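You operate a simulated robot arm through the tools that you are given. There is no shell and no other tool. Be economical: measure what you need, move in short steps, check, and stop when the job is done.

You are at the controls of a simulated two-armed robot. One attempt, no reset.

Task
Take the N 60 neck ring from the top of the pipe bench and put it on the shelf under the pipe bench. Take the measuring jug on the top of the pipe bench and put it away on the front of the sample bench. Put the 32 pipe plug from the top of the pipe bench on the top of the green bench and the 40 pipe plug in the inside of the orange tray. Put the steel sample can marked "72" from the top of the pipe bench on the shelf of the blue bench and the steel sample can marked "75" in the blue tray on the hose stand. Carry the black round tub with both arms and set it on the top of the valve bench. Fetch the green seat ring and set it in the white round tub. Take the short pipe with the largest size on its label from the top of the valve bench and leave it in the black drip pan. Fetch the clear cup and set it on the low shelf of the branch bench. Put one of the white sample cups from the end of the pump shelf on the free end of the change bench. Take the big black plug from the top of the cake bench and put it on the top of the goods-in table. Fetch the elbow pipe piece from the top deck of the parts cart and set it on the shelf under the steel channel. Pull the left cloth drawer open. The order is free. Set down upright: measuring jug, pipe plug, clear cup, big black plug.
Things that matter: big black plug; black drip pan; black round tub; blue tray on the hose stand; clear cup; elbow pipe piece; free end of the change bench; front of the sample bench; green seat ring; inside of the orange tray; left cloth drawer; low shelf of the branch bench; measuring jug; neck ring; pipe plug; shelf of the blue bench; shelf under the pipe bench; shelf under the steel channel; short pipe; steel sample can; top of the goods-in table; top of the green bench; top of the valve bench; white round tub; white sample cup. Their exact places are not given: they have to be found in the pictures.

The check looks at the end state, three seconds after you hand in, the way a careful person would. Anything else that was tipped, shoved, dropped, spilled or broken makes it a failure. Flat cloth is picked up by pressing the open fingertips on it (5 to 10 N) and closing them slowly along it; thin cloth reads only 2 to 8 mm in the jaws.

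Robot
Two 7-joint arms with fingered hands on one trunk, on a base that drives. Base frame: it is fixed to the floor where the robot stands at the start and does not move with it; the origin is under the middle of the robot, x ahead of it, y to its left, z up. Lengths are in mm, angles in rad, forces in N, time in s.
The left shoulder is at the start at [42, 104, 1120], the right one opposite. With the tool pointing down near the work surface each hand reaches from about 100 to 500 mm from the robot's upright axis, wherever it stands, measured 20 degrees to its own side. Places, roughly: big black plug (7x7x11 cm) [2900, 4300, 800]; black drip pan (26x15x5 cm) [2700, 2900, 800]; black round tub (26x25x9 cm) [800, 1300, 800]; blue tray on the hose stand (25x18 cm) [2780, -4400, 720]; clear cup (9x9x10 cm) [2800, 2700, 800]; elbow pipe piece (10x10x4 cm) [4000, 4200, 600]; free end of the change bench (42x25 cm) [5500, 3620, 800]; front of the sample bench (72x20 cm) [2380, -7740, 840]; green seat ring (4x4x2 cm) [2300, 2800, 800]; inside of the orange tray (30x15 cm) [840, -5320, 780]; left cloth drawer [5500, 4300, 700]; low shelf of the branch bench [5600, -300, 400]; measuring jug [750, -250, 1000]; neck ring [500, -250, 750]; pipe plug [750, -500, 750]; shelf of the blue bench [700, 1800, 300]; shelf under the pipe bench [700, -500, 300]; shelf under the steel channel [7700, 5600, 300]; short pipe [2750, 2500, 750]; steel sample can [500, -500, 750]; top of the goods-in table [3900, 5300, 700]; top of the green bench [700, -1800, 900]; top of the valve bench [2600, 3000, 800]; white round tub (22x22x11 cm) [800, 1600, 800]; white sample cup [3000, 1000, 750]. Payload 2.4 kg a hand.
The tool frame of a hand sits at the grasp point between the pads (the TCP): z along the fingers, y along the line on which they close. The tips reach 17 mm beyond it. Largest opening 88 mm; the body of the gripper starts 47 mm behind the TCP. The gripper is a hand of 2 fingers: y runs from the thumb to the fingers, the wrist lies at [0, 0, -165] in the tool frame, and closing takes about 1.5 s.
Orientation is that of the tool frame in the base frame, as a unit quaternion [w, x, y, z]. With the fingers straight down and closing along the base's y, the tool's x points along the base's -x, its y along +y and its z along -z.

Tools
- The arms move only by the tool play_rows. It takes "left_series", "right_series" or both (then of equal length, played together; a hand with none holds still); each is a list of rows, each a list of 6 numbers: the shift along the tool's x, y, z in mm, then the turn, a rotation vector about the tool's x, y, z in rad. In form: [[dx, dy, dz, wx, wy, wz], ...]. A call has 1 to 8 rows; each row is the pose to reach, as a shift and turn from the pose commanded when the call began, along the tool's axes at that moment. "left_hand" and "right_hand" are, for a hand that has rows, the closure in counts, from 0 (fully open) to 255 (shut), set as the call begins (left out, the last holds). A row lasts 0.2 s, in which the tool goes at most 50 mm and 0.15 rad; a call with a longer step from one row to the next is refused whole, and so is a gripper value outside its range. Where a pose cannot be reached the arm comes as near as it can. A force on the tool above 40 N (or 10 N above the force at the start of the call, whichever is more), or a blocked arm, ends the call early, and 0.2 s more pass. The fingers move at their own pace (about 153 mm/s each) and stop on an object; they squeeze with about 23 N. The grip force told is the motor's: it shows also when the fingers shut on nothing. Time passes only in rows, and 0.2 s behind the last, so rows that repeat a pose let the fingers close. It gives the time, the measured TCP pose, the force on the tool (base axes), the opening and the grip force at its end, in the units of the frame above (readings bear some noise), with the torque about the TCP (base axes, N m) and any sound that the robot's microphone picked up.
- Cameras (640 x 400 px; columns grow to the right, rows downward): "scene" is now at [108.3, -34.2, 1075.8]; the picture's right is [-0.40, -0.92, 0.00], its down [0.19, -0.08, -0.98] and it looks along [0.90, -0.39, 0.21] (base axes); focal length 214 px, centre (320, 200). "left" rides on the left gripper at [-50, 3, -63] in its tool frame; the picture's right is [-0.06, -1.00, 0.00], its down [0.78, -0.05, -0.62] and it looks along [0.62, -0.04, 0.79] (tool axes); focal length 275 px, centre (320, 200). "right" rides on the right gripper at [50, 3, -64] in its tool frame; the picture's right is [-0.06, 1.00, 0.00], its down [-0.78, -0.05, -0.62] and it looks along [-0.62, -0.04, 0.79] (tool axes); focal length 275 px, centre (320, 200).
- snapshot(camera): a new picture of that camera. No time passes.
- slide_trunk(by): slides the trunk up (or, below 0, down) by that many mm; the arms and the scene camera ride with it, the base frame stays. It gives what a move gives, with no picture.
- drive_base(legs): drives the robot by 1 to 6 legs, each [ahead, left, turn to the left] in mm, mm and rad, along the robot's own axes; the way and the turn of a leg run together, so that a leg with both is an arc; at most 1500 mm and 3.142 rad a leg. The arms and the cameras ride along, it lands a little off, and it stops where it bumps. It gives what a move gives.
- finger_targets(finger1, thumb_bend, hand): sets how far each is bent, from 0 (flat) to 1 (curled in); at 0.3 the hand is open as for a grip, at 0.7 the pads meet at the TCP. One left out holds its place. A second passes; each finger stops where it meets its share of the squeeze, and holds until it gets a number again. A gripper value or a shape takes the hand back. It gives what a move gives, with no picture; readings hold the bend of each and the force on the fingers (four entries, about 0 where the hand has none), thumb and palm.
- hand_shape(shape, hand): the hand has 2 fingers and takes this shape, open, in about a second: jaw (thumb against the fingers, like two jaws); tri (thumb and two fingers); tip (a fingertip pinch); poke (one finger out to press); point (the index stretched); flat (the hand flat); cup (the hand cupped); fist (a fist). The gripper value then closes the fingers along that shape, each until it touches; the sizes above hold for jaw. It gives what a move gives, with no picture.
- head_to(pan, tilt): turns the head with the scene camera to pan (to the left, within 1.047 rad either way) and tilt (down, from -0.506 to 1.204), counted from straight ahead of the robot. It gives what a move gives.
- locate(camera, pixels): for up to 12 pixels [column, row] of the newest picture of that camera ("zoom" is the newest enlarged one), the place [x, y, z] in the base frame of the surface seen there, good to about 2 mm. No time passes.
- enlarge(camera, box): a new picture of the part [left, top, right, bottom] of that camera's present view, enlarged. No time passes.
- job_done(): hands the job in; it is judged then, once.

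Keep the steps short. Do not move on a guess: measure, check each grasp and each placing, and mend mistakes. In all there are 392 turns and 370 pictures (those below and enlarged ones count). Leave the grippers open and the arms clear of the work at the hand-in unless told otherwise, and finish with a single line.

The tools are called as a command line: name --argument value ..., lists and objects as JSON in quotes. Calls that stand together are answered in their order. play_rows: Moves the arms, as the interface text tells. Its arguments: {"type":"object","properties":{"left_series":{"type":"array","items":{"type":"array","items":{"type":"number"}}},"left_hand":{"type":"number"},"right_series":{"type":"array","items":{"type":"array","items":{"type":"number"}}},"right_hand":{"type":"number"}},"required":[]} The other tools are called the same way: slide_trunk (by) slides the trunk up or down; hand_shape (shape, hand) gives the hand a shape; finger_targets (finger1, thumb_bend, hand) moves the fingers one by one; drive_base (legs) drives the base; head_to (pan, tilt) turns the head that bears the scene camera; snapshot (camera) takes a picture; locate (camera, pixels) gives the place of the surface under pixels of a picture; enlarge (camera, box) takes an enlarged picture of a part of a camera's view; job_done () hands the job in.

At the start:

```text
time_s: 0.0
left_ee_pos: [356.3, -23.4, 1137.9]
left_tool_rot: [-0.001, 0.0, 1.0, 0.0]
left_ft_force: [-0.2, -0.3, 0.0]
left_wrist_torque: [-0.03, 0.0, 0.0]
left_finger_gap: 87.6
left_grasp_force: 0.0
left_shape: jaw
left_bend: [0.3, 0.3]
left_finger forces: [0.1, 0.1, 0.1, 0.0, 0.1, 0.0]
right_ee_pos: [228.1, -275.0, 1141.8]
right_tool_rot: [0.0, -0.001, 1.0, -0.001]
right_ft_force: [-0.3, 0.0, 0.0]
right_wrist_torque: [0.0, 0.0, -0.04]
right_finger_gap: 87.9
right_grasp_force: 0.0
right_shape: jaw
right_bend: [0.3, 0.3]
right_finger forces: [0.1, 0.1, 0.0, 0.1, 0.0, 0.1]
trunk travel left (down, up): [-350.0, 500.0]
robot x, y, heading: [2.9, -1.7, 0.001]
head pan, tilt: [-1.051, 1.096]
```

scene: 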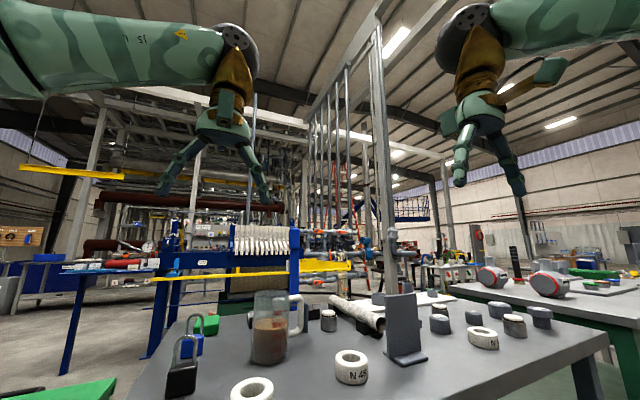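
right: 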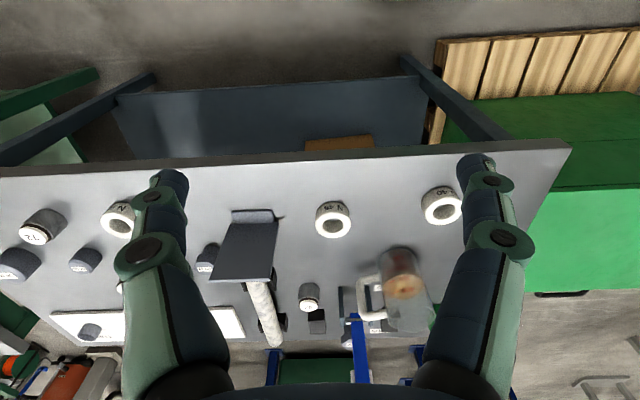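
left: 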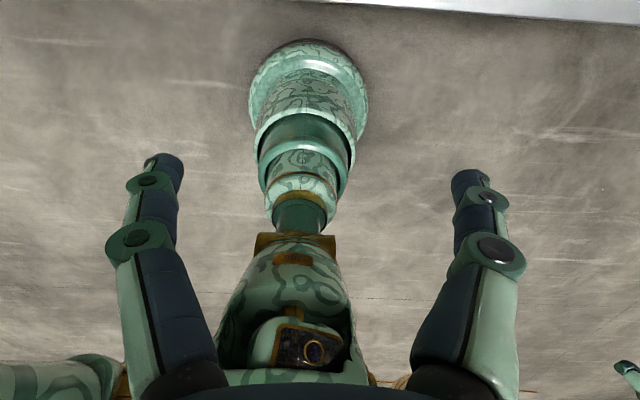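

The scene picture shows the pipe bench ahead and to the right. I turn the head down towards it to see everything on its top.

head_to --pan -0.6 --tilt 0.6

snapshot --camera "scene"

```text
time_s: 0.9
left_ee_pos: [356.0, -23.5, 1138.5]
left_tool_rot: [0.0, 0.001, 1.0, 0.0]
left_ft_force: [0.5, 0.3, -0.4]
left_wrist_torque: [0.0, 0.02, -0.02]
left_finger_gap: 88.1
left_grasp_force: 0.1
left_shape: jaw
left_bend: [0.3, 0.3]
left_finger forces: [0.0, 0.0, 0.1, 0.0, 0.0, 0.0]
right_ee_pos: [227.9, -274.4, 1141.6]
right_tool_rot: [0.0, 0.0, 1.0, -0.001]
right_ft_force: [0.1, -1.1, 0.0]
right_wrist_torque: [0.01, 0.01, -0.02]
right_finger_gap: 88.1
right_grasp_force: 0.0
right_shape: jaw
right_bend: [0.3, 0.3]
right_finger forces: [0.0, 0.1, 0.0, 0.0, 0.1, 0.0]
trunk travel left (down, up): [-350.0, 500.0]
robot x, y, heading: [-0.3, 1.0, -0.003]
head pan, tilt: [-0.6, 0.6]
```

```text
366 pictures are left
```

scene: 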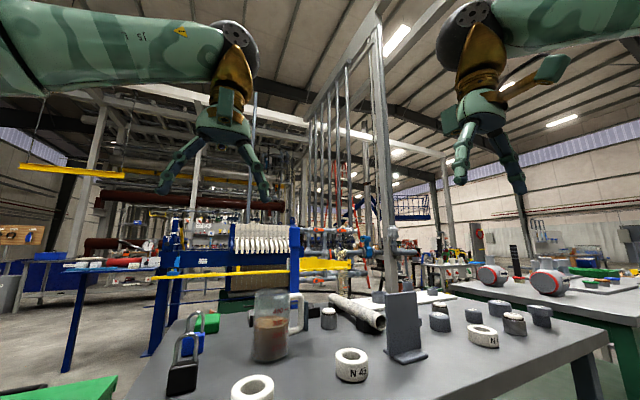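

The picture hardly changed. I try another head position to learn how the head behaves.

head_to --pan 0.6 --tilt 0.7

snapshot --camera "scene"

```text
time_s: 2.3
left_ee_pos: [356.8, -22.6, 1136.9]
left_tool_rot: [0.0, -0.001, 1.0, 0.0]
left_ft_force: [0.0, -0.6, 0.8]
left_wrist_torque: [-0.03, -0.03, -0.03]
left_finger_gap: 88.1
left_grasp_force: 0.0
left_shape: jaw
left_bend: [0.3, 0.3]
left_finger forces: [0.0, 0.0, 0.1, 0.0, 0.2, 0.1]
right_ee_pos: [228.8, -273.6, 1142.7]
right_tool_rot: [0.0, -0.001, 1.0, -0.001]
right_ft_force: [-0.1, 0.2, -0.1]
right_wrist_torque: [0.01, 0.0, -0.01]
right_finger_gap: 88.1
right_grasp_force: 0.0
right_shape: jaw
right_bend: [0.3, 0.3]
right_finger forces: [0.1, 0.0, 0.1, 0.0, 0.0, 0.1]
trunk travel left (down, up): [-350.0, 500.0]
robot x, y, heading: [0.4, 1.9, -0.0]
head pan, tilt: [0.6, 0.7]
```

```text
365 pictures are left
```

scene: 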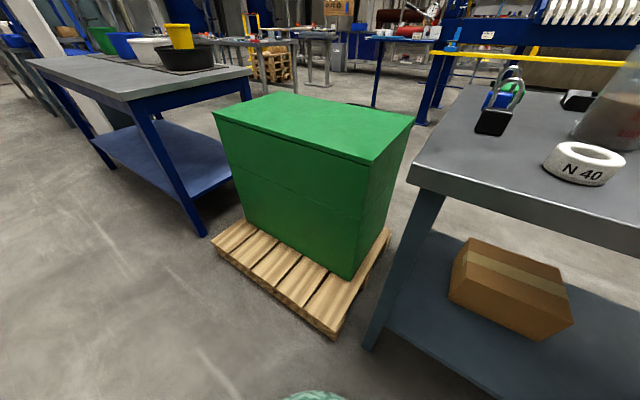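

Now it follows. I turn back to the pipe bench side.

head_to --pan -0.5 --tilt 0.75

snapshot --camera "scene"

```text
time_s: 3.7
left_ee_pos: [356.2, -23.4, 1137.1]
left_tool_rot: [0.0, 0.0, 1.0, 0.0]
left_ft_force: [-0.3, 0.9, 0.9]
left_wrist_torque: [-0.04, 0.01, 0.01]
left_finger_gap: 87.8
left_grasp_force: 0.1
left_shape: jaw
left_bend: [0.3, 0.3]
left_finger forces: [0.0, 0.0, 0.0, 0.0, 0.0, 0.0]
right_ee_pos: [227.7, -274.8, 1143.5]
right_tool_rot: [0.0, -0.001, 1.0, -0.001]
right_ft_force: [0.7, 0.3, 0.0]
right_wrist_torque: [0.01, 0.0, -0.01]
right_finger_gap: 88.1
right_grasp_force: 0.0
right_shape: jaw
right_bend: [0.3, 0.3]
right_finger forces: [0.0, 0.1, 0.1, 0.0, 0.0, 0.0]
trunk travel left (down, up): [-350.0, 500.0]
robot x, y, heading: [1.5, 3.7, 0.002]
head pan, tilt: [-0.499, 0.75]
```

```text
364 pictures are left
```

scene: 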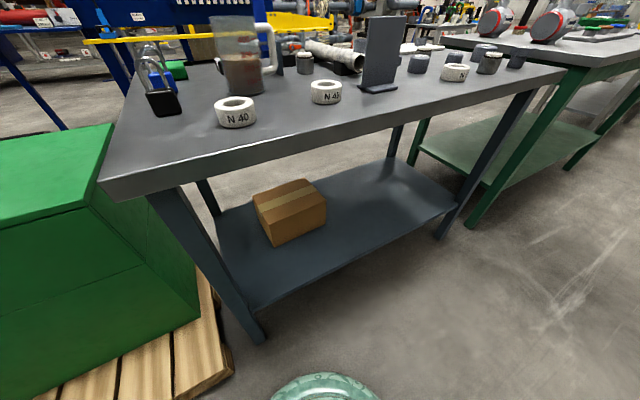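

I enlarge the bench top to read the labels.

enlarge --camera "scene" --box '[120, 10, 560, 140]'

locate --camera "scene" --pixels '[[104, 190], [560, 72], [236, 113], [326, 92], [305, 65], [455, 72], [420, 63], [485, 62], [130, 110], [330, 200], [420, 200], [265, 300]]'

```text
1.45 times, centred on (340, 75) of scene
```

zoom: 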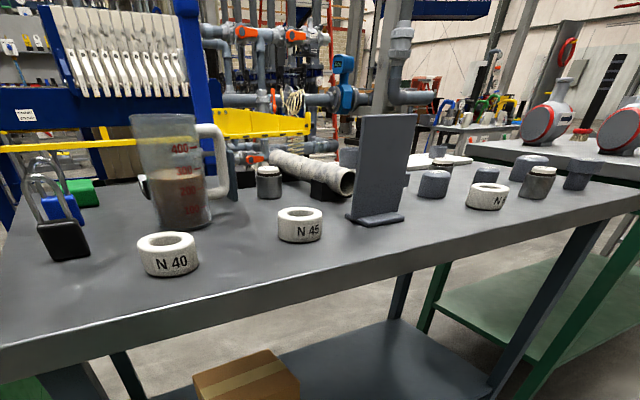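

```text
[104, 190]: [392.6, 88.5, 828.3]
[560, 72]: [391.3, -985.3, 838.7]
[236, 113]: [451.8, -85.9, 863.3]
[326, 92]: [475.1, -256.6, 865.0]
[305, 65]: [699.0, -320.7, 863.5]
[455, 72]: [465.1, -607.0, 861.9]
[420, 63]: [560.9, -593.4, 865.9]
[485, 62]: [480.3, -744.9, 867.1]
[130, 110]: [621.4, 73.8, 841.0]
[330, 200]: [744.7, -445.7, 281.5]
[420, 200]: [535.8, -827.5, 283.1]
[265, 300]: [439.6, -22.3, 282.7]
```

The bench top lies at z≈840, its front edge at x≈392, and the lower shelf at z≈282. I drive right so I stand in front of the labelled objects, then look from above with the head and the right hand camera.

drive_base --legs '[[0, -450, 0]]'

head_to --pan -0.2 --tilt 0.6

enlarge --camera "scene" --box '[100, 50, 540, 320]'

snapshot --camera "right"

```text
time_s: 6.4
left_ee_pos: [354.1, -486.8, 1137.2]
left_tool_rot: [0.0, 0.005, 1.0, 0.001]
left_ft_force: [0.3, 0.9, 0.0]
left_wrist_torque: [0.02, -0.01, -0.01]
left_finger_gap: 87.8
left_grasp_force: 0.2
left_shape: jaw
left_bend: [0.3, 0.3]
left_finger forces: [0.0, 0.1, 0.1, 0.0, 0.1, 0.0]
right_ee_pos: [223.4, -735.9, 1143.2]
right_tool_rot: [0.0, 0.003, 1.0, -0.001]
right_ft_force: [0.0, -0.4, -0.7]
right_wrist_torque: [-0.02, 0.02, 0.01]
right_finger_gap: 87.8
right_grasp_force: 0.0
right_shape: jaw
right_bend: [0.3, 0.3]
right_finger forces: [0.1, 0.1, 0.0, 0.1, 0.1, 0.1]
trunk travel left (down, up): [-350.0, 500.0]
robot x, y, heading: [-1.4, -463.8, -0.012]
head pan, tilt: [-0.499, 0.75]
```

```text
time_s: 7.2
left_ee_pos: [353.1, -485.4, 1137.6]
left_tool_rot: [0.0, 0.005, 1.0, 0.0]
left_ft_force: [0.1, 0.0, 0.1]
left_wrist_torque: [-0.02, 0.02, -0.02]
left_finger_gap: 87.6
left_grasp_force: 0.2
left_shape: jaw
left_bend: [0.3, 0.3]
left_finger forces: [0.1, 0.0, 0.0, 0.0, 0.0, 0.0]
right_ee_pos: [222.8, -736.3, 1141.8]
right_tool_rot: [0.001, 0.004, 1.0, -0.001]
right_ft_force: [-0.4, -0.6, -0.6]
right_wrist_torque: [0.0, 0.02, -0.05]
right_finger_gap: 87.9
right_grasp_force: 0.0
right_shape: jaw
right_bend: [0.3, 0.3]
right_finger forces: [0.0, 0.0, 0.0, 0.0, 0.0, 0.0]
trunk travel left (down, up): [-350.0, 500.0]
robot x, y, heading: [-1.4, -460.0, -0.009]
head pan, tilt: [-0.201, 0.6]
```

```text
1.45 times, centred on (320, 185) of scene
```

zoom: 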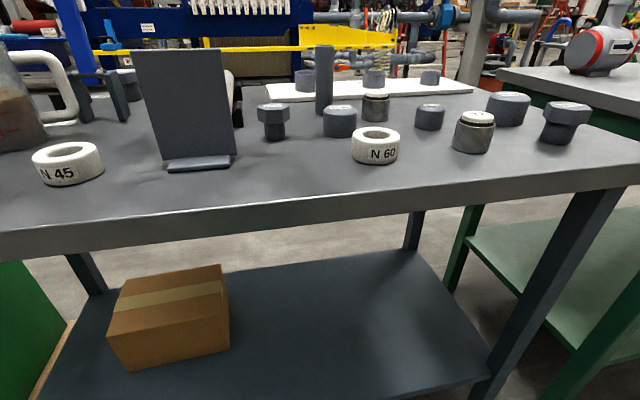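

```text
361 pictures are left
```

right: 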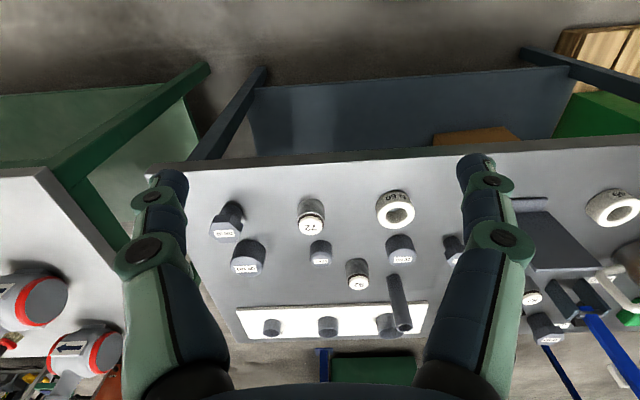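

I zoom on the labels in the right camera.

enlarge --camera "right" --box '[190, 170, 450, 340]'

enlarge --camera "right" --box '[420, 170, 640, 350]'

locate --camera "right" --pixels '[[311, 225], [356, 283], [530, 297], [228, 212], [247, 250], [320, 247], [400, 243], [450, 243], [540, 325], [388, 198], [272, 326], [327, 324]]'

```text
2.35 times, centred on (320, 255) of right
```

zoom: 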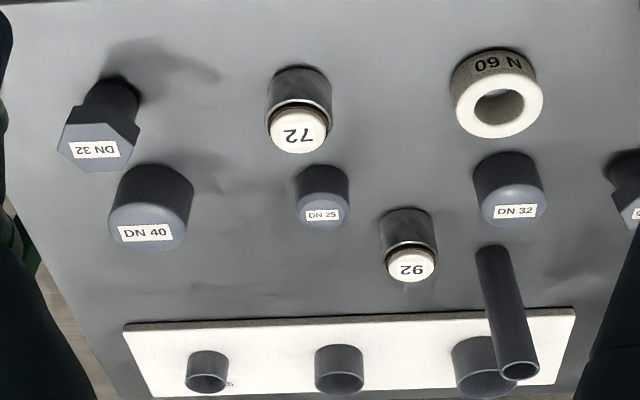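

```text
2.22 times, centred on (530, 260) of right
```

zoom: 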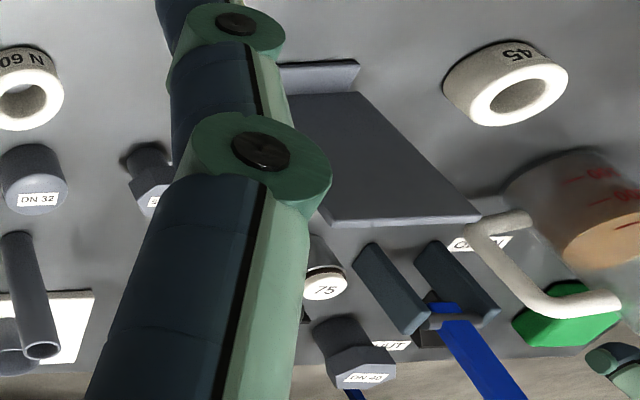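

```text
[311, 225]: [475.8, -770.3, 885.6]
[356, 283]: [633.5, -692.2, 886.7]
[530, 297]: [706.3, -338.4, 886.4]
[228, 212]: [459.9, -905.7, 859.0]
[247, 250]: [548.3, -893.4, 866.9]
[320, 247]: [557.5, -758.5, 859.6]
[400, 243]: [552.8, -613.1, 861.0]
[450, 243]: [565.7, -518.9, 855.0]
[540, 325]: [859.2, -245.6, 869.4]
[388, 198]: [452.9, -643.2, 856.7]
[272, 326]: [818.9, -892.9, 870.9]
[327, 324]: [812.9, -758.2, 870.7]
```

Identified: N60 ring at about (455,-643); can 72 at (476,-770); can 75 at (706,-338); hex plugs 32 at (460,-906), 40 (far, 859,-246). Now I look straight down to see the footprint of my base.

head_to --pan 0 --tilt 1.2

snapshot --camera "scene"

```text
time_s: 8.2
left_ee_pos: [354.2, -487.1, 1137.3]
left_tool_rot: [0.0, 0.005, 1.0, 0.001]
left_ft_force: [-0.6, -0.2, 0.1]
left_wrist_torque: [-0.03, 0.0, 0.01]
left_finger_gap: 87.9
left_grasp_force: 0.0
left_shape: jaw
left_bend: [0.3, 0.3]
left_finger forces: [0.0, 0.1, 0.0, 0.1, 0.0, 0.1]
right_ee_pos: [223.0, -735.5, 1143.3]
right_tool_rot: [0.001, 0.003, 1.0, -0.001]
right_ft_force: [-0.3, -0.4, 0.5]
right_wrist_torque: [-0.01, 0.01, 0.01]
right_finger_gap: 88.1
right_grasp_force: 0.1
right_shape: jaw
right_bend: [0.3, 0.3]
right_finger forces: [0.0, 0.2, 0.0, 0.0, 0.1, 0.0]
trunk travel left (down, up): [-350.0, 500.0]
robot x, y, heading: [-1.3, -458.8, -0.009]
head pan, tilt: [0.0, 1.201]
```

```text
358 pictures are left
```

scene: 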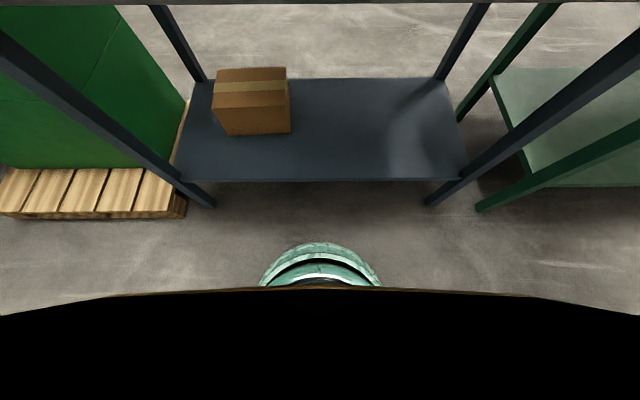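

The base is a small round column. I measure its front and the shelf edges.

locate --camera "scene" --pixels '[[320, 244], [320, 270], [320, 179], [320, 80], [205, 205], [430, 200], [190, 100], [440, 100], [283, 133], [215, 132]]'

```text
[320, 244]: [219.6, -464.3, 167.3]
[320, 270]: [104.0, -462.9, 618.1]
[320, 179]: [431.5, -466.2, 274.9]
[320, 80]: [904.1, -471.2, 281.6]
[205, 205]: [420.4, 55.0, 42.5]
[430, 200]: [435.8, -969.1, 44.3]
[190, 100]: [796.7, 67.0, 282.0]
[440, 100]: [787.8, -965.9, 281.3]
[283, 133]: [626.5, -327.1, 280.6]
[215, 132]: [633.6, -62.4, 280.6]
```

The base is about 230 mm in radius and low. From here the N60 ring (rel. 455 ahead, 183 right) is well in right-hand reach. I look at the ring and measure its rim.

head_to --pan -0.3 --tilt 0.6

enlarge --camera "scene" --box '[240, 90, 440, 215]'

```text
time_s: 9.2
left_ee_pos: [354.0, -485.4, 1137.6]
left_tool_rot: [0.0, 0.003, 1.0, 0.0]
left_ft_force: [-1.0, -0.2, -0.4]
left_wrist_torque: [0.03, -0.01, -0.03]
left_finger_gap: 88.0
left_grasp_force: 0.1
left_shape: jaw
left_bend: [0.3, 0.3]
left_finger forces: [0.0, 0.0, 0.0, 0.1, 0.1, 0.1]
right_ee_pos: [223.4, -736.1, 1143.0]
right_tool_rot: [0.0, 0.003, 1.0, -0.001]
right_ft_force: [0.5, -0.4, -0.6]
right_wrist_torque: [-0.02, 0.0, 0.0]
right_finger_gap: 88.0
right_grasp_force: 0.1
right_shape: jaw
right_bend: [0.3, 0.3]
right_finger forces: [0.0, 0.1, 0.0, 0.0, 0.1, 0.0]
trunk travel left (down, up): [-350.0, 500.0]
robot x, y, heading: [-1.9, -462.2, -0.012]
head pan, tilt: [-0.3, 0.6]
```

```text
3.20 times, centred on (340, 152) of scene
```

zoom: 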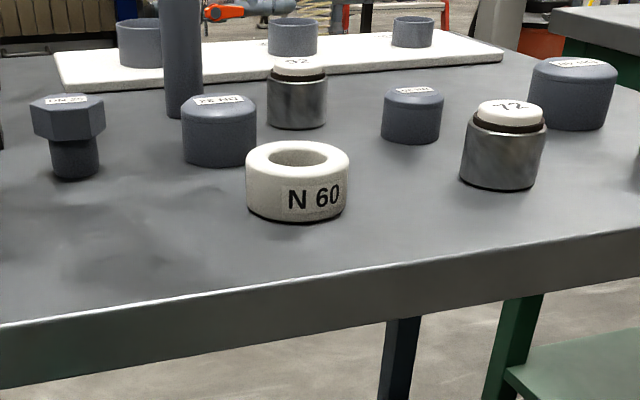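

locate --camera "zoom" --pixels '[[249, 185], [346, 183], [297, 219], [297, 168], [298, 143], [255, 158], [343, 158], [463, 180], [540, 186], [498, 188], [498, 108], [300, 118]]'

```text
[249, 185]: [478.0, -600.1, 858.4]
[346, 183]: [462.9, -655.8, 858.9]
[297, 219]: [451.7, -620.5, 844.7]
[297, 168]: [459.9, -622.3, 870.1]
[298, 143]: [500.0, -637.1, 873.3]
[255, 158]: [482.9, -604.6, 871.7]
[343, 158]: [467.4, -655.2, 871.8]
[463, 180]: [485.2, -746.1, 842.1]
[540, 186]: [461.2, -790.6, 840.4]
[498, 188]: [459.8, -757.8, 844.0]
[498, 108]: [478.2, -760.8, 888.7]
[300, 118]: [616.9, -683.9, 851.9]
```

The ring is about 54 mm across, centre ≈ (476,-629), top 872. I bring the right hand over it with the tool pitched 0.6 rad forward (so I can later set it flat on the low shelf with the same pitch).

play_rows --right_series '[[-32, 13.4, 23, 0, -0.075, 0], [-64, 26.8, 46, 0, -0.15, 0], [-96, 40, 69, 0, -0.225, 0], [-128, 53.5, 92, 0, -0.3, 0], [-160, 67, 115, 0, -0.375, 0], [-192, 80, 138, 0, -0.45, 0], [-223, 94, 161, 0, -0.525, 0], [-253, 107, 183, 0, -0.6, 0]]' --right_hand 0

snapshot --camera "right"

snapshot --camera "scene"

```text
time_s: 11.0
left_ee_pos: [354.6, -486.0, 1137.5]
left_tool_rot: [0.0, 0.004, 1.0, 0.0]
left_ft_force: [0.0, 0.5, 0.3]
left_wrist_torque: [0.03, 0.0, -0.01]
left_finger_gap: 88.0
left_grasp_force: 0.1
left_shape: jaw
left_bend: [0.3, 0.3]
left_finger forces: [0.0, 0.0, 0.1, 0.0, 0.0, 0.0]
right_ee_pos: [475.3, -629.6, 959.1]
right_tool_rot: [0.297, 0.003, 0.955, 0.0]
right_ft_force: [-0.2, -1.1, -0.2]
right_wrist_torque: [0.0, -0.01, 0.0]
right_finger_gap: 88.0
right_grasp_force: 0.1
right_shape: jaw
right_bend: [0.3, 0.3]
right_finger forces: [0.0, 0.0, 0.1, 0.0, 0.1, 0.0]
trunk travel left (down, up): [-350.0, 500.0]
robot x, y, heading: [1.4, -458.4, -0.004]
head pan, tilt: [-0.3, 0.6]
```

```text
356 pictures are left
```

right: 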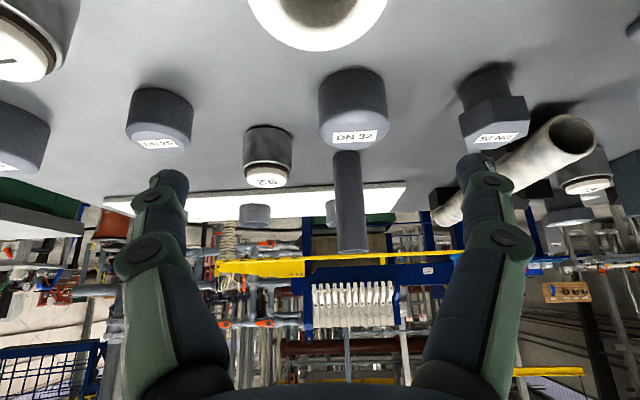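

```text
355 pictures are left
```

scene: 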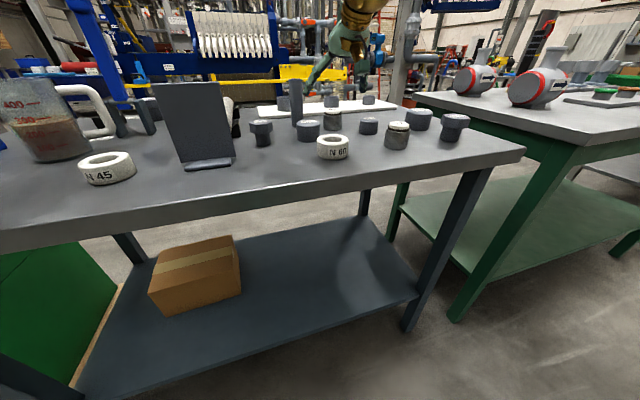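

The ring (row ~10, column 320) is centred between the fingers. I descend 95 mm straight down.

play_rows --right_series '[[16, 0, 23.5, 0, 0, 0], [32, 0, 47, 0, 0, 0], [45, 0, 66, 0, 0, 0], [54, 0, 79, 0, 0, 0]]'

snapshot --camera "right"

```text
time_s: 12.0
left_ee_pos: [353.7, -485.7, 1136.5]
left_tool_rot: [0.0, 0.004, 1.0, 0.0]
left_ft_force: [-0.5, -0.4, -0.8]
left_wrist_torque: [-0.01, -0.03, 0.0]
left_finger_gap: 88.0
left_grasp_force: 0.0
left_shape: jaw
left_bend: [0.3, 0.3]
left_finger forces: [0.0, 0.0, 0.0, 0.1, 0.1, 0.0]
right_ee_pos: [476.4, -630.8, 863.8]
right_tool_rot: [0.296, 0.004, 0.955, -0.002]
right_ft_force: [-0.6, -0.1, -0.5]
right_wrist_torque: [0.01, -0.03, -0.02]
right_finger_gap: 88.2
right_grasp_force: 0.2
right_shape: jaw
right_bend: [0.3, 0.3]
right_finger forces: [0.0, 0.0, 0.0, 0.0, 0.0, 0.1]
trunk travel left (down, up): [-350.0, 500.0]
robot x, y, heading: [0.6, -461.4, -0.009]
head pan, tilt: [-0.3, 0.6]
```

```text
354 pictures are left
```

right: 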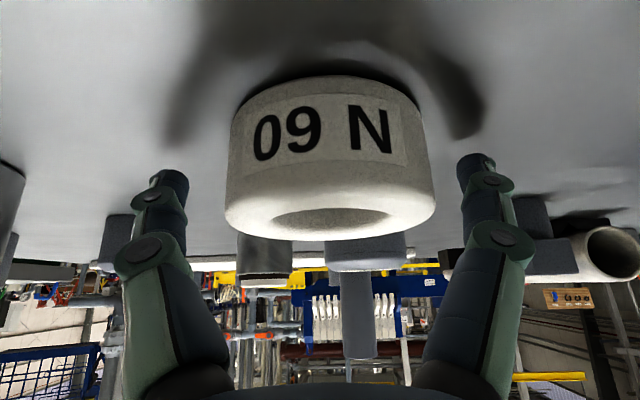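

The ring sits between the pads. I close on it.

play_rows --right_series '[[0, 0, 0, 0, 0, 0], [0, 0, 0, 0, 0, 0], [0, 0, 0, 0, 0, 0], [0, 0, 0, 0, 0, 0], [0, 0, 0, 0, 0, 0], [0, 0, 0, 0, 0, 0], [0, 0, 0, 0, 0, 0]]' --right_hand 255

play_rows --right_series '[[-17, 0, -25, 0, 0, 0], [-34, 0, -50, 0, 0, 0], [-50, 0, -74, 0, 0, 0], [-20, 0, -120, 0, 0, 0], [10, 0, -165, 0, 0, 0]]'

snapshot --camera "right"

```text
time_s: 13.6
left_ee_pos: [353.9, -486.5, 1136.2]
left_tool_rot: [0.0, 0.004, 1.0, 0.0]
left_ft_force: [0.1, 0.0, 0.5]
left_wrist_torque: [0.01, 0.0, -0.01]
left_finger_gap: 87.8
left_grasp_force: 0.1
left_shape: jaw
left_bend: [0.3, 0.3]
left_finger forces: [0.0, 0.1, 0.0, 0.0, 0.1, 0.0]
right_ee_pos: [476.0, -630.9, 863.0]
right_tool_rot: [0.295, 0.003, 0.955, -0.002]
right_ft_force: [0.3, -1.2, 0.7]
right_wrist_torque: [0.04, 0.01, 0.01]
right_finger_gap: 52.7
right_grasp_force: 22.7
right_shape: jaw
right_bend: [0.72, 0.69]
right_finger forces: [20.0, 0.1, 0.0, 0.0, 18.7, 0.0]
trunk travel left (down, up): [-350.0, 500.0]
robot x, y, heading: [0.1, -461.5, -0.007]
head pan, tilt: [-0.3, 0.6]
```

```text
refused: row 4 steps farther than a row can; nothing moved
```

```text
353 pictures are left
```

right: 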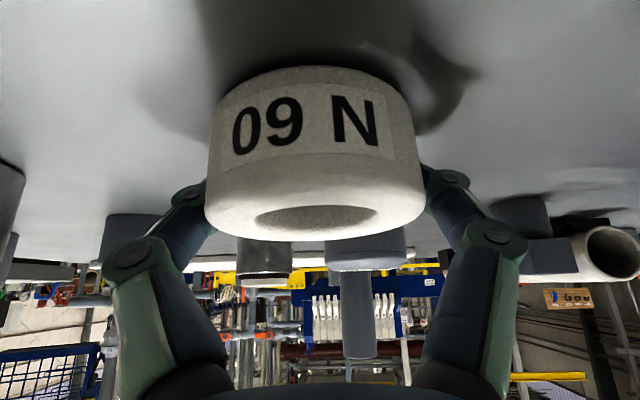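

Gripped (52.7 mm, 22.7 N). I lift 80 mm, then draw the hand back off the bench.

play_rows --right_series '[[-22, 0, -33, 0, 0, 0], [-45, 0, -66, 0, 0, 0], [-11, 0, -89.5, 0, 0, 0], [24, 0, -113, 0, 0, 0], [58, 0, -136, 0, 0, 0], [92, 0, -160, 0, 0, 0], [127, 0, -183, 0, 0, 0], [161, 0, -207, 0, 0, 0]]'

drive_base --legs '[[-330, 0, 0]]'

slide_trunk --by -350

```text
time_s: 15.4
left_ee_pos: [353.0, -486.1, 1137.8]
left_tool_rot: [0.0, 0.005, 1.0, -0.001]
left_ft_force: [-1.2, 0.3, -0.5]
left_wrist_torque: [-0.01, 0.01, 0.01]
left_finger_gap: 87.7
left_grasp_force: 0.0
left_shape: jaw
left_bend: [0.3, 0.3]
left_finger forces: [0.1, 0.1, 0.0, 0.0, 0.1, 0.1]
right_ee_pos: [337.3, -625.9, 920.1]
right_tool_rot: [0.294, 0.004, 0.956, -0.002]
right_ft_force: [0.7, -0.2, -1.7]
right_wrist_torque: [-0.01, -0.01, 0.02]
right_finger_gap: 52.5
right_grasp_force: 22.6
right_shape: jaw
right_bend: [0.72, 0.69]
right_finger forces: [19.9, 0.1, 0.1, 0.1, 18.7, 0.0]
right hand out of reach, approached as far as the arm can: row 6, 7, 8
trunk travel left (down, up): [-350.0, 500.0]
robot x, y, heading: [1.3, -454.4, -0.007]
head pan, tilt: [-0.3, 0.6]
```

```text
time_s: 17.6
left_ee_pos: [33.5, -482.9, 1136.4]
left_tool_rot: [0.0, 0.004, 1.0, 0.0]
left_ft_force: [-0.5, -0.1, -0.7]
left_wrist_torque: [0.03, 0.01, 0.02]
left_finger_gap: 87.9
left_grasp_force: 0.1
left_shape: jaw
left_bend: [0.3, 0.3]
left_finger forces: [0.0, 0.0, 0.1, 0.1, 0.0, 0.1]
right_ee_pos: [13.8, -622.4, 920.0]
right_tool_rot: [0.296, 0.003, 0.955, -0.001]
right_ft_force: [1.4, -0.2, -0.3]
right_wrist_torque: [-0.04, -0.01, 0.0]
right_finger_gap: 52.3
right_grasp_force: 22.8
right_shape: jaw
right_bend: [0.72, 0.69]
right_finger forces: [19.8, 0.1, 0.0, 0.0, 18.7, 0.0]
trunk travel left (down, up): [-350.0, 500.0]
robot x, y, heading: [-323.2, -457.1, -0.008]
head pan, tilt: [-0.3, 0.6]
```

```text
time_s: 21.0
left_ee_pos: [33.5, -482.8, 788.1]
left_tool_rot: [0.0, 0.004, 1.0, 0.0]
left_ft_force: [-0.4, 0.4, -0.2]
left_wrist_torque: [0.02, 0.0, 0.03]
left_finger_gap: 87.9
left_grasp_force: 0.1
left_shape: jaw
left_bend: [0.3, 0.3]
left_finger forces: [0.0, 0.0, 0.0, 0.0, 0.0, 0.1]
right_ee_pos: [14.6, -622.5, 482.9]
right_tool_rot: [0.147, 0.003, 0.989, -0.001]
right_ft_force: [0.6, 0.1, -0.2]
right_wrist_torque: [-0.02, 0.04, 0.02]
right_finger_gap: 52.5
right_grasp_force: 23.2
right_shape: jaw
right_bend: [0.72, 0.69]
right_finger forces: [19.8, 0.0, 0.0, 0.1, 18.7, 0.1]
trunk travel left (down, up): [0.0, 850.0]
robot x, y, heading: [-325.4, -458.2, -0.01]
head pan, tilt: [-0.3, 0.6]
```

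The right hand changed pitch while sliding (its last command was out of reach). I check where it is commanded with holding rows, and pull the left hand back 100 mm.

play_rows --right_series '[[0, 0, 0, 0, 0, 0], [0, 0, 0, 0, 0, 0], [0, 0, 0, 0, 0, 0]]' --left_series '[[35, 0, -20, 0, 0, 0], [70, 0, -40, 0, 0, 0], [100, 0, -60, 0, 0, 0]]'

snapshot --camera "scene"

snapshot --camera "right"

```text
time_s: 21.8
left_ee_pos: [-67.2, -481.4, 847.4]
left_tool_rot: [0.0, 0.006, 1.0, 0.0]
left_ft_force: [-1.1, -0.5, 0.0]
left_wrist_torque: [0.02, -0.01, -0.02]
left_finger_gap: 87.7
left_grasp_force: 0.1
left_shape: jaw
left_bend: [0.3, 0.3]
left_finger forces: [0.1, 0.1, 0.0, 0.0, 0.0, 0.0]
right_ee_pos: [15.7, -623.3, 484.0]
right_tool_rot: [0.146, 0.004, 0.989, -0.001]
right_ft_force: [-0.7, 0.3, -0.2]
right_wrist_torque: [0.02, -0.03, 0.01]
right_finger_gap: 52.3
right_grasp_force: 22.5
right_shape: jaw
right_bend: [0.72, 0.69]
right_finger forces: [19.9, 0.0, 0.0, 0.0, 18.8, 0.1]
trunk travel left (down, up): [0.0, 850.0]
robot x, y, heading: [-322.1, -456.8, -0.006]
head pan, tilt: [-0.3, 0.6]
```

```text
352 pictures are left
```

scene: 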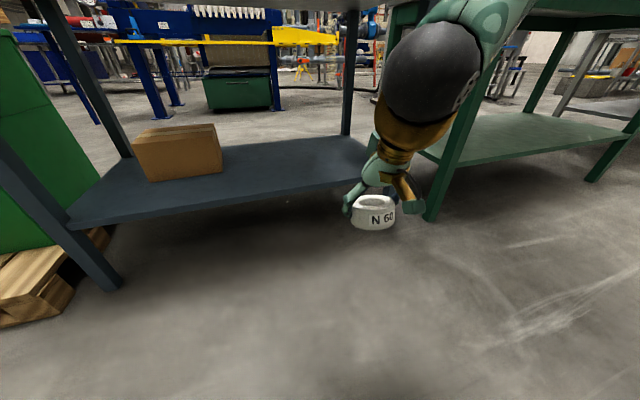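

```text
351 pictures are left
```

right: 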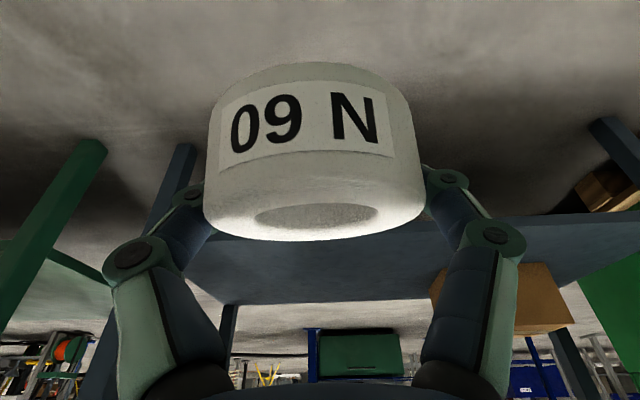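

The ring is held firmly. I drive ahead 300 mm (hand stays below the table top, in front of its edge).

drive_base --legs '[[300, 0, 0]]'

play_rows --right_series '[[0, 0, 35, 0, -0.06, 0], [0, 0, 70, 0, -0.12, 0], [0, 0, 100, 0, -0.18, 0], [-10, 0, 107, 0, -0.307, 0]]'

```text
time_s: 23.8
left_ee_pos: [231.5, -481.8, 846.5]
left_tool_rot: [0.0, 0.001, 1.0, -0.001]
left_ft_force: [-0.5, 0.1, 0.4]
left_wrist_torque: [0.01, -0.02, 0.02]
left_finger_gap: 87.9
left_grasp_force: 0.1
left_shape: jaw
left_bend: [0.3, 0.3]
left_finger forces: [0.0, 0.0, 0.0, 0.0, 0.0, 0.0]
right_ee_pos: [314.6, -621.5, 484.2]
right_tool_rot: [0.145, 0.0, 0.989, 0.0]
right_ft_force: [-0.4, 0.5, 0.2]
right_wrist_torque: [-0.04, 0.01, 0.03]
right_finger_gap: 52.6
right_grasp_force: 22.7
right_shape: jaw
right_bend: [0.72, 0.69]
right_finger forces: [19.7, 0.1, 0.1, 0.1, 18.7, 0.0]
trunk travel left (down, up): [0.0, 850.0]
robot x, y, heading: [-22.9, -457.7, -0.001]
head pan, tilt: [-0.3, 0.6]
```

```text
time_s: 24.8
left_ee_pos: [230.9, -480.3, 847.3]
left_tool_rot: [0.001, 0.001, 1.0, 0.0]
left_ft_force: [0.5, -0.3, 0.4]
left_wrist_torque: [0.02, 0.0, 0.04]
left_finger_gap: 87.5
left_grasp_force: 0.2
left_shape: jaw
left_bend: [0.3, 0.3]
left_finger forces: [0.0, 0.1, 0.1, 0.0, 0.0, 0.0]
right_ee_pos: [359.6, -632.0, 401.4]
right_tool_rot: [0.298, 0.0, 0.955, 0.0]
right_ft_force: [-0.3, -0.1, -1.3]
right_wrist_torque: [0.0, 0.0, 0.0]
right_finger_gap: 52.1
right_grasp_force: 23.1
right_shape: jaw
right_bend: [0.72, 0.69]
right_finger forces: [19.8, 0.0, 0.0, 0.0, 18.5, 0.0]
right hand out of reach, approached as far as the arm can: row 3, 4
trunk travel left (down, up): [0.0, 850.0]
robot x, y, heading: [-24.1, -460.0, 0.002]
head pan, tilt: [-0.3, 0.6]
```

It reports out of reach, though the wrist is close to the shoulder; perhaps it is folded too much. I try moving forward 100 mm.

play_rows --right_series '[[-27, 0, 19, 0, 0, 0], [-55, 0, 38, 0, 0, 0], [-82, 0, 56, 0, 0, 0]]'

snapshot --camera "scene"

```text
time_s: 25.6
left_ee_pos: [230.3, -481.1, 847.3]
left_tool_rot: [0.0, 0.001, 1.0, 0.0]
left_ft_force: [-0.8, 0.9, -0.3]
left_wrist_torque: [0.0, 0.01, -0.02]
left_finger_gap: 87.9
left_grasp_force: 0.1
left_shape: jaw
left_bend: [0.3, 0.3]
left_finger forces: [0.0, 0.1, 0.0, 0.0, 0.0, 0.0]
right_ee_pos: [458.7, -633.8, 401.0]
right_tool_rot: [0.296, -0.001, 0.955, 0.0]
right_ft_force: [-0.1, -0.1, -0.5]
right_wrist_torque: [-0.02, -0.01, -0.01]
right_finger_gap: 52.1
right_grasp_force: 22.8
right_shape: jaw
right_bend: [0.72, 0.69]
right_finger forces: [19.9, 0.1, 0.0, 0.1, 19.0, 0.1]
trunk travel left (down, up): [0.0, 850.0]
robot x, y, heading: [-26.3, -458.4, 0.001]
head pan, tilt: [-0.3, 0.6]
```

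```text
350 pictures are left
```

scene: 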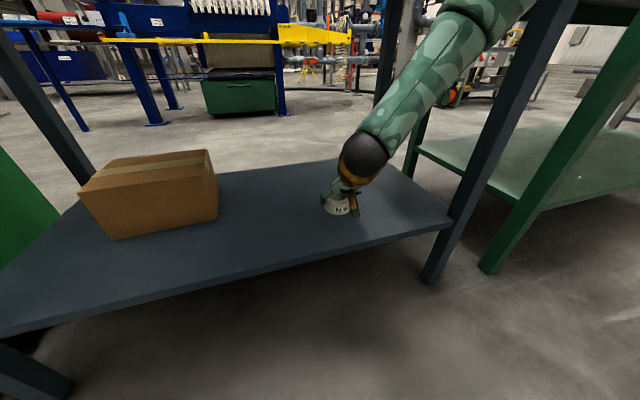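

It moves freely forward. Now ahead 60 and down to z≈335.

play_rows --right_series '[[-25, 0, 17, 0, 0, 0], [-50, 0, 34, 0, 0, 0], [-31, 0, 61, 0, 0, 0], [-13, 0, 88, 0, 0, 0]]'

```text
time_s: 26.6
left_ee_pos: [231.3, -481.6, 846.8]
left_tool_rot: [0.0, 0.001, 1.0, 0.0]
left_ft_force: [-0.4, 0.0, 0.4]
left_wrist_torque: [0.0, -0.02, 0.0]
left_finger_gap: 87.9
left_grasp_force: 0.1
left_shape: jaw
left_bend: [0.3, 0.3]
left_finger forces: [0.1, 0.1, 0.1, 0.0, 0.1, 0.1]
right_ee_pos: [496.5, -657.8, 393.8]
right_tool_rot: [0.295, -0.001, 0.956, 0.0]
right_ft_force: [-0.2, -0.1, -0.5]
right_wrist_torque: [-0.02, -0.01, -0.01]
right_finger_gap: 51.9
right_grasp_force: 23.2
right_shape: jaw
right_bend: [0.72, 0.69]
right_finger forces: [19.7, 0.0, 0.0, 0.1, 19.2, 0.1]
right hand out of reach, approached as far as the arm can: row 1, 2, 3, 4
trunk travel left (down, up): [0.0, 850.0]
robot x, y, heading: [-23.8, -455.9, -0.003]
head pan, tilt: [-0.3, 0.6]
```

That is at the arm's end. I raise the left hand above table height, then drive 90 mm closer so the arm need not stretch.

play_rows --left_series '[[0, 0, -45, 0, 0, 0], [0, 0, -90, 0, 0, 0], [0, 0, -130, 0, 0, 0]]'

drive_base --legs '[[90, 0, 0]]'

play_rows --right_series '[[25, 0, -17, 0, 0, 0], [50, 0, -34, 0, 0, 0], [65, 0, -17, 0, 0, 0], [80, 0, 8, 0, 0, 0]]'

```text
time_s: 27.4
left_ee_pos: [231.2, -481.0, 957.2]
left_tool_rot: [0.0, 0.0, 1.0, -0.001]
left_ft_force: [-1.3, -0.4, -0.2]
left_wrist_torque: [0.0, 0.01, -0.01]
left_finger_gap: 87.9
left_grasp_force: 0.0
left_shape: jaw
left_bend: [0.3, 0.3]
left_finger forces: [0.0, 0.0, 0.0, 0.0, 0.0, 0.0]
left hand out of reach, approached as far as the arm can: row 3
right_ee_pos: [497.6, -658.6, 393.4]
right_tool_rot: [0.296, -0.001, 0.955, 0.0]
right_ft_force: [-0.2, -0.6, -0.3]
right_wrist_torque: [0.0, 0.01, -0.02]
right_finger_gap: 52.1
right_grasp_force: 23.3
right_shape: jaw
right_bend: [0.72, 0.69]
right_finger forces: [19.7, 0.0, 0.0, 0.0, 19.1, 0.1]
trunk travel left (down, up): [0.0, 850.0]
robot x, y, heading: [-25.4, -460.1, -0.005]
head pan, tilt: [-0.3, 0.6]
```

```text
time_s: 28.5
left_ee_pos: [321.6, -481.7, 957.4]
left_tool_rot: [0.0, 0.0, 1.0, -0.001]
left_ft_force: [-0.1, -0.3, -0.3]
left_wrist_torque: [0.03, 0.0, 0.04]
left_finger_gap: 87.9
left_grasp_force: 0.0
left_shape: jaw
left_bend: [0.3, 0.3]
left_finger forces: [0.0, 0.1, 0.0, 0.1, 0.0, 0.0]
right_ee_pos: [588.5, -656.9, 394.8]
right_tool_rot: [0.295, -0.001, 0.955, 0.0]
right_ft_force: [0.0, -0.3, -0.3]
right_wrist_torque: [0.0, 0.0, -0.02]
right_finger_gap: 52.2
right_grasp_force: 23.2
right_shape: jaw
right_bend: [0.72, 0.69]
right_finger forces: [19.7, 0.0, 0.0, 0.0, 19.2, 0.0]
trunk travel left (down, up): [0.0, 850.0]
robot x, y, heading: [66.4, -457.0, 0.001]
head pan, tilt: [-0.3, 0.6]
```

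```text
time_s: 29.5
left_ee_pos: [321.3, -480.3, 956.9]
left_tool_rot: [0.0, -0.001, 1.0, -0.001]
left_ft_force: [-0.3, 0.9, 0.5]
left_wrist_torque: [-0.03, -0.02, -0.02]
left_finger_gap: 88.0
left_grasp_force: 0.1
left_shape: jaw
left_bend: [0.3, 0.3]
left_finger forces: [0.1, 0.0, 0.0, 0.0, 0.0, 0.0]
right_ee_pos: [523.1, -671.6, 375.6]
right_tool_rot: [0.295, -0.002, 0.956, 0.001]
right_ft_force: [-1.0, -0.5, -0.6]
right_wrist_torque: [0.0, 0.03, -0.03]
right_finger_gap: 51.9
right_grasp_force: 23.1
right_shape: jaw
right_bend: [0.72, 0.69]
right_finger forces: [19.7, 0.0, 0.0, 0.1, 19.4, 0.1]
right hand out of reach, approached as far as the arm can: row 3, 4
trunk travel left (down, up): [0.0, 850.0]
robot x, y, heading: [65.6, -455.9, -0.0]
head pan, tilt: [-0.3, 0.6]
```

Still limited, drifting outward. I test whether a smaller pitch goes lower: pitch back 0.3 while lowering.

play_rows --right_series '[[0, 0, 0, 0, 0.1, 0], [0, 0, 0, 0, 0.2, 0], [0, 0, 0, 0, 0.3, 0], [11, 0, 17, 0, 0.3, 0], [22, 0, 34, 0, 0.3, 0]]'

```text
time_s: 30.7
left_ee_pos: [322.6, -481.1, 959.0]
left_tool_rot: [0.0, 0.0, 1.0, -0.001]
left_ft_force: [-0.4, -1.1, 0.0]
left_wrist_torque: [0.0, 0.01, -0.01]
left_finger_gap: 87.9
left_grasp_force: 0.1
left_shape: jaw
left_bend: [0.3, 0.3]
left_finger forces: [0.0, 0.0, 0.0, 0.0, 0.0, 0.0]
right_ee_pos: [520.9, -679.4, 357.1]
right_tool_rot: [0.151, -0.001, 0.988, 0.001]
right_ft_force: [-0.4, 0.4, -0.3]
right_wrist_torque: [-0.05, 0.02, 0.0]
right_finger_gap: 51.9
right_grasp_force: 23.3
right_shape: jaw
right_bend: [0.72, 0.7]
right_finger forces: [19.8, 0.0, 0.1, 0.0, 19.6, 0.0]
right hand out of reach, approached as far as the arm can: row 4, 5
trunk travel left (down, up): [0.0, 850.0]
robot x, y, heading: [64.2, -454.8, -0.003]
head pan, tilt: [-0.3, 0.6]
```

The wrist floor seems set by distance; I come 70 mm nearer, with the hand pulled back by 70 first.

drive_base --legs '[[75, 0, 0]]'

play_rows --right_series '[[38, 0, -12, 0, 0, 0], [76, 0, -24, 0, 0, 0], [82, 0, -5, 0, 0, 0], [88, 0, 15, 0, 0, 0]]'

```text
time_s: 31.8
left_ee_pos: [396.5, -481.4, 957.9]
left_tool_rot: [0.0, 0.0, 1.0, -0.001]
left_ft_force: [-0.1, 0.7, 0.4]
left_wrist_torque: [0.01, -0.02, -0.02]
left_finger_gap: 87.8
left_grasp_force: 0.1
left_shape: jaw
left_bend: [0.3, 0.3]
left_finger forces: [0.0, 0.1, 0.0, 0.0, 0.1, 0.0]
right_ee_pos: [594.2, -677.7, 355.4]
right_tool_rot: [0.149, -0.002, 0.989, 0.0]
right_ft_force: [0.2, 0.5, -0.6]
right_wrist_torque: [0.04, 0.01, 0.0]
right_finger_gap: 51.9
right_grasp_force: 22.8
right_shape: jaw
right_bend: [0.72, 0.7]
right_finger forces: [19.7, 0.0, 0.1, 0.0, 19.5, 0.1]
trunk travel left (down, up): [0.0, 850.0]
robot x, y, heading: [142.3, -457.1, -0.001]
head pan, tilt: [-0.3, 0.6]
```

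```text
time_s: 32.8
left_ee_pos: [397.6, -480.9, 957.0]
left_tool_rot: [0.0, 0.001, 1.0, -0.001]
left_ft_force: [-0.7, -0.8, 0.5]
left_wrist_torque: [0.02, 0.0, 0.0]
left_finger_gap: 87.8
left_grasp_force: 0.1
left_shape: jaw
left_bend: [0.3, 0.3]
left_finger forces: [0.0, 0.1, 0.1, 0.0, 0.1, 0.0]
right_ee_pos: [515.9, -689.6, 345.7]
right_tool_rot: [0.15, -0.001, 0.989, 0.0]
right_ft_force: [0.3, 0.2, 0.1]
right_wrist_torque: [0.01, 0.03, 0.02]
right_finger_gap: 51.7
right_grasp_force: 22.5
right_shape: jaw
right_bend: [0.72, 0.7]
right_finger forces: [19.7, 0.0, 0.0, 0.0, 19.7, 0.1]
right hand out of reach, approached as far as the arm can: row 3, 4
trunk travel left (down, up): [0.0, 850.0]
robot x, y, heading: [138.2, -456.3, 0.004]
head pan, tilt: [-0.3, 0.6]
```

I go on testing: pitch to vertical and 50 mm outward, then down.

play_rows --right_series '[[0, -20, 0, 0, 0.1, 0], [0, -40, 0, 0, 0.2, 0], [0, -60, 0, 0, 0.3, 0], [5, -60, 15, 0, 0.3, 0], [10, -60, 30, 0, 0.3, 0], [15, -60, 45, 0, 0.3, 0]]'

snapshot --camera "scene"

```text
time_s: 34.1
left_ee_pos: [396.5, -481.9, 958.1]
left_tool_rot: [0.0, 0.0, 1.0, -0.001]
left_ft_force: [0.4, -0.9, 0.5]
left_wrist_torque: [0.0, -0.02, 0.02]
left_finger_gap: 87.8
left_grasp_force: 0.0
left_shape: jaw
left_bend: [0.3, 0.3]
left_finger forces: [0.0, 0.0, 0.0, 0.0, 0.0, 0.0]
right_ee_pos: [513.9, -749.4, 327.6]
right_tool_rot: [0.001, -0.001, 1.0, 0.0]
right_ft_force: [0.1, -0.4, -1.0]
right_wrist_torque: [-0.04, -0.04, 0.01]
right_finger_gap: 51.2
right_grasp_force: 23.0
right_shape: jaw
right_bend: [0.72, 0.71]
right_finger forces: [19.6, 0.1, 0.0, 0.0, 19.1, 0.0]
right hand out of reach, approached as far as the arm can: row 3, 5, 6
trunk travel left (down, up): [0.0, 850.0]
robot x, y, heading: [140.8, -457.9, 0.001]
head pan, tilt: [-0.3, 0.6]
```

```text
349 pictures are left
```

scene: 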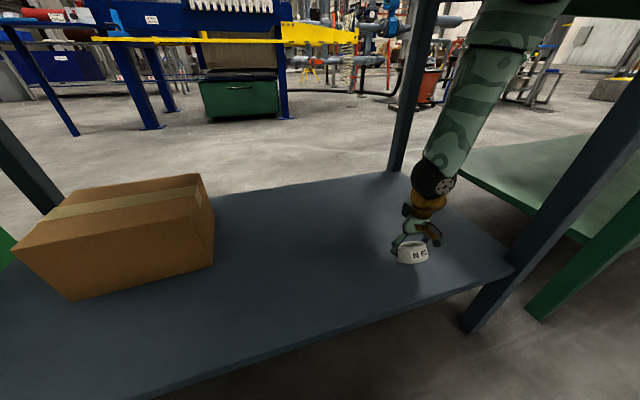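

Vertical goes lower (wrist nearly straight arm). I pull back 60 mm and pitch forward again from this configuration to see if the level pose is reachable now.

play_rows --right_series '[[40, 20, -5, 0, 0, 0], [60, 30, -10, 0, -0.1, 0], [60, 30, -10, 0, -0.2, 0], [60, 30, -10, 0, -0.3, 0], [60, 30, -5, 0, -0.4, 0], [60, 30, 0, 0, -0.5, 0], [60, 30, 0, 0, -0.6, 0]]'

```text
time_s: 35.8
left_ee_pos: [396.5, -481.4, 958.6]
left_tool_rot: [-0.001, 0.0, 1.0, -0.001]
left_ft_force: [-1.0, 0.7, -0.1]
left_wrist_torque: [-0.01, 0.02, 0.03]
left_finger_gap: 87.9
left_grasp_force: 0.0
left_shape: jaw
left_bend: [0.3, 0.3]
left_finger forces: [0.0, 0.0, 0.0, 0.0, 0.0, 0.1]
right_ee_pos: [476.9, -731.8, 373.8]
right_tool_rot: [0.272, -0.001, 0.962, 0.0]
right_ft_force: [0.4, 0.3, -0.3]
right_wrist_torque: [0.0, 0.0, -0.03]
right_finger_gap: 50.6
right_grasp_force: 22.8
right_shape: jaw
right_bend: [0.73, 0.71]
right_finger forces: [19.1, 0.0, 0.0, 0.0, 18.1, 0.0]
right hand out of reach, approached as far as the arm can: row 3, 4, 5, 6, 7
trunk travel left (down, up): [0.0, 850.0]
robot x, y, heading: [137.3, -459.4, -0.003]
head pan, tilt: [-0.3, 0.6]
```

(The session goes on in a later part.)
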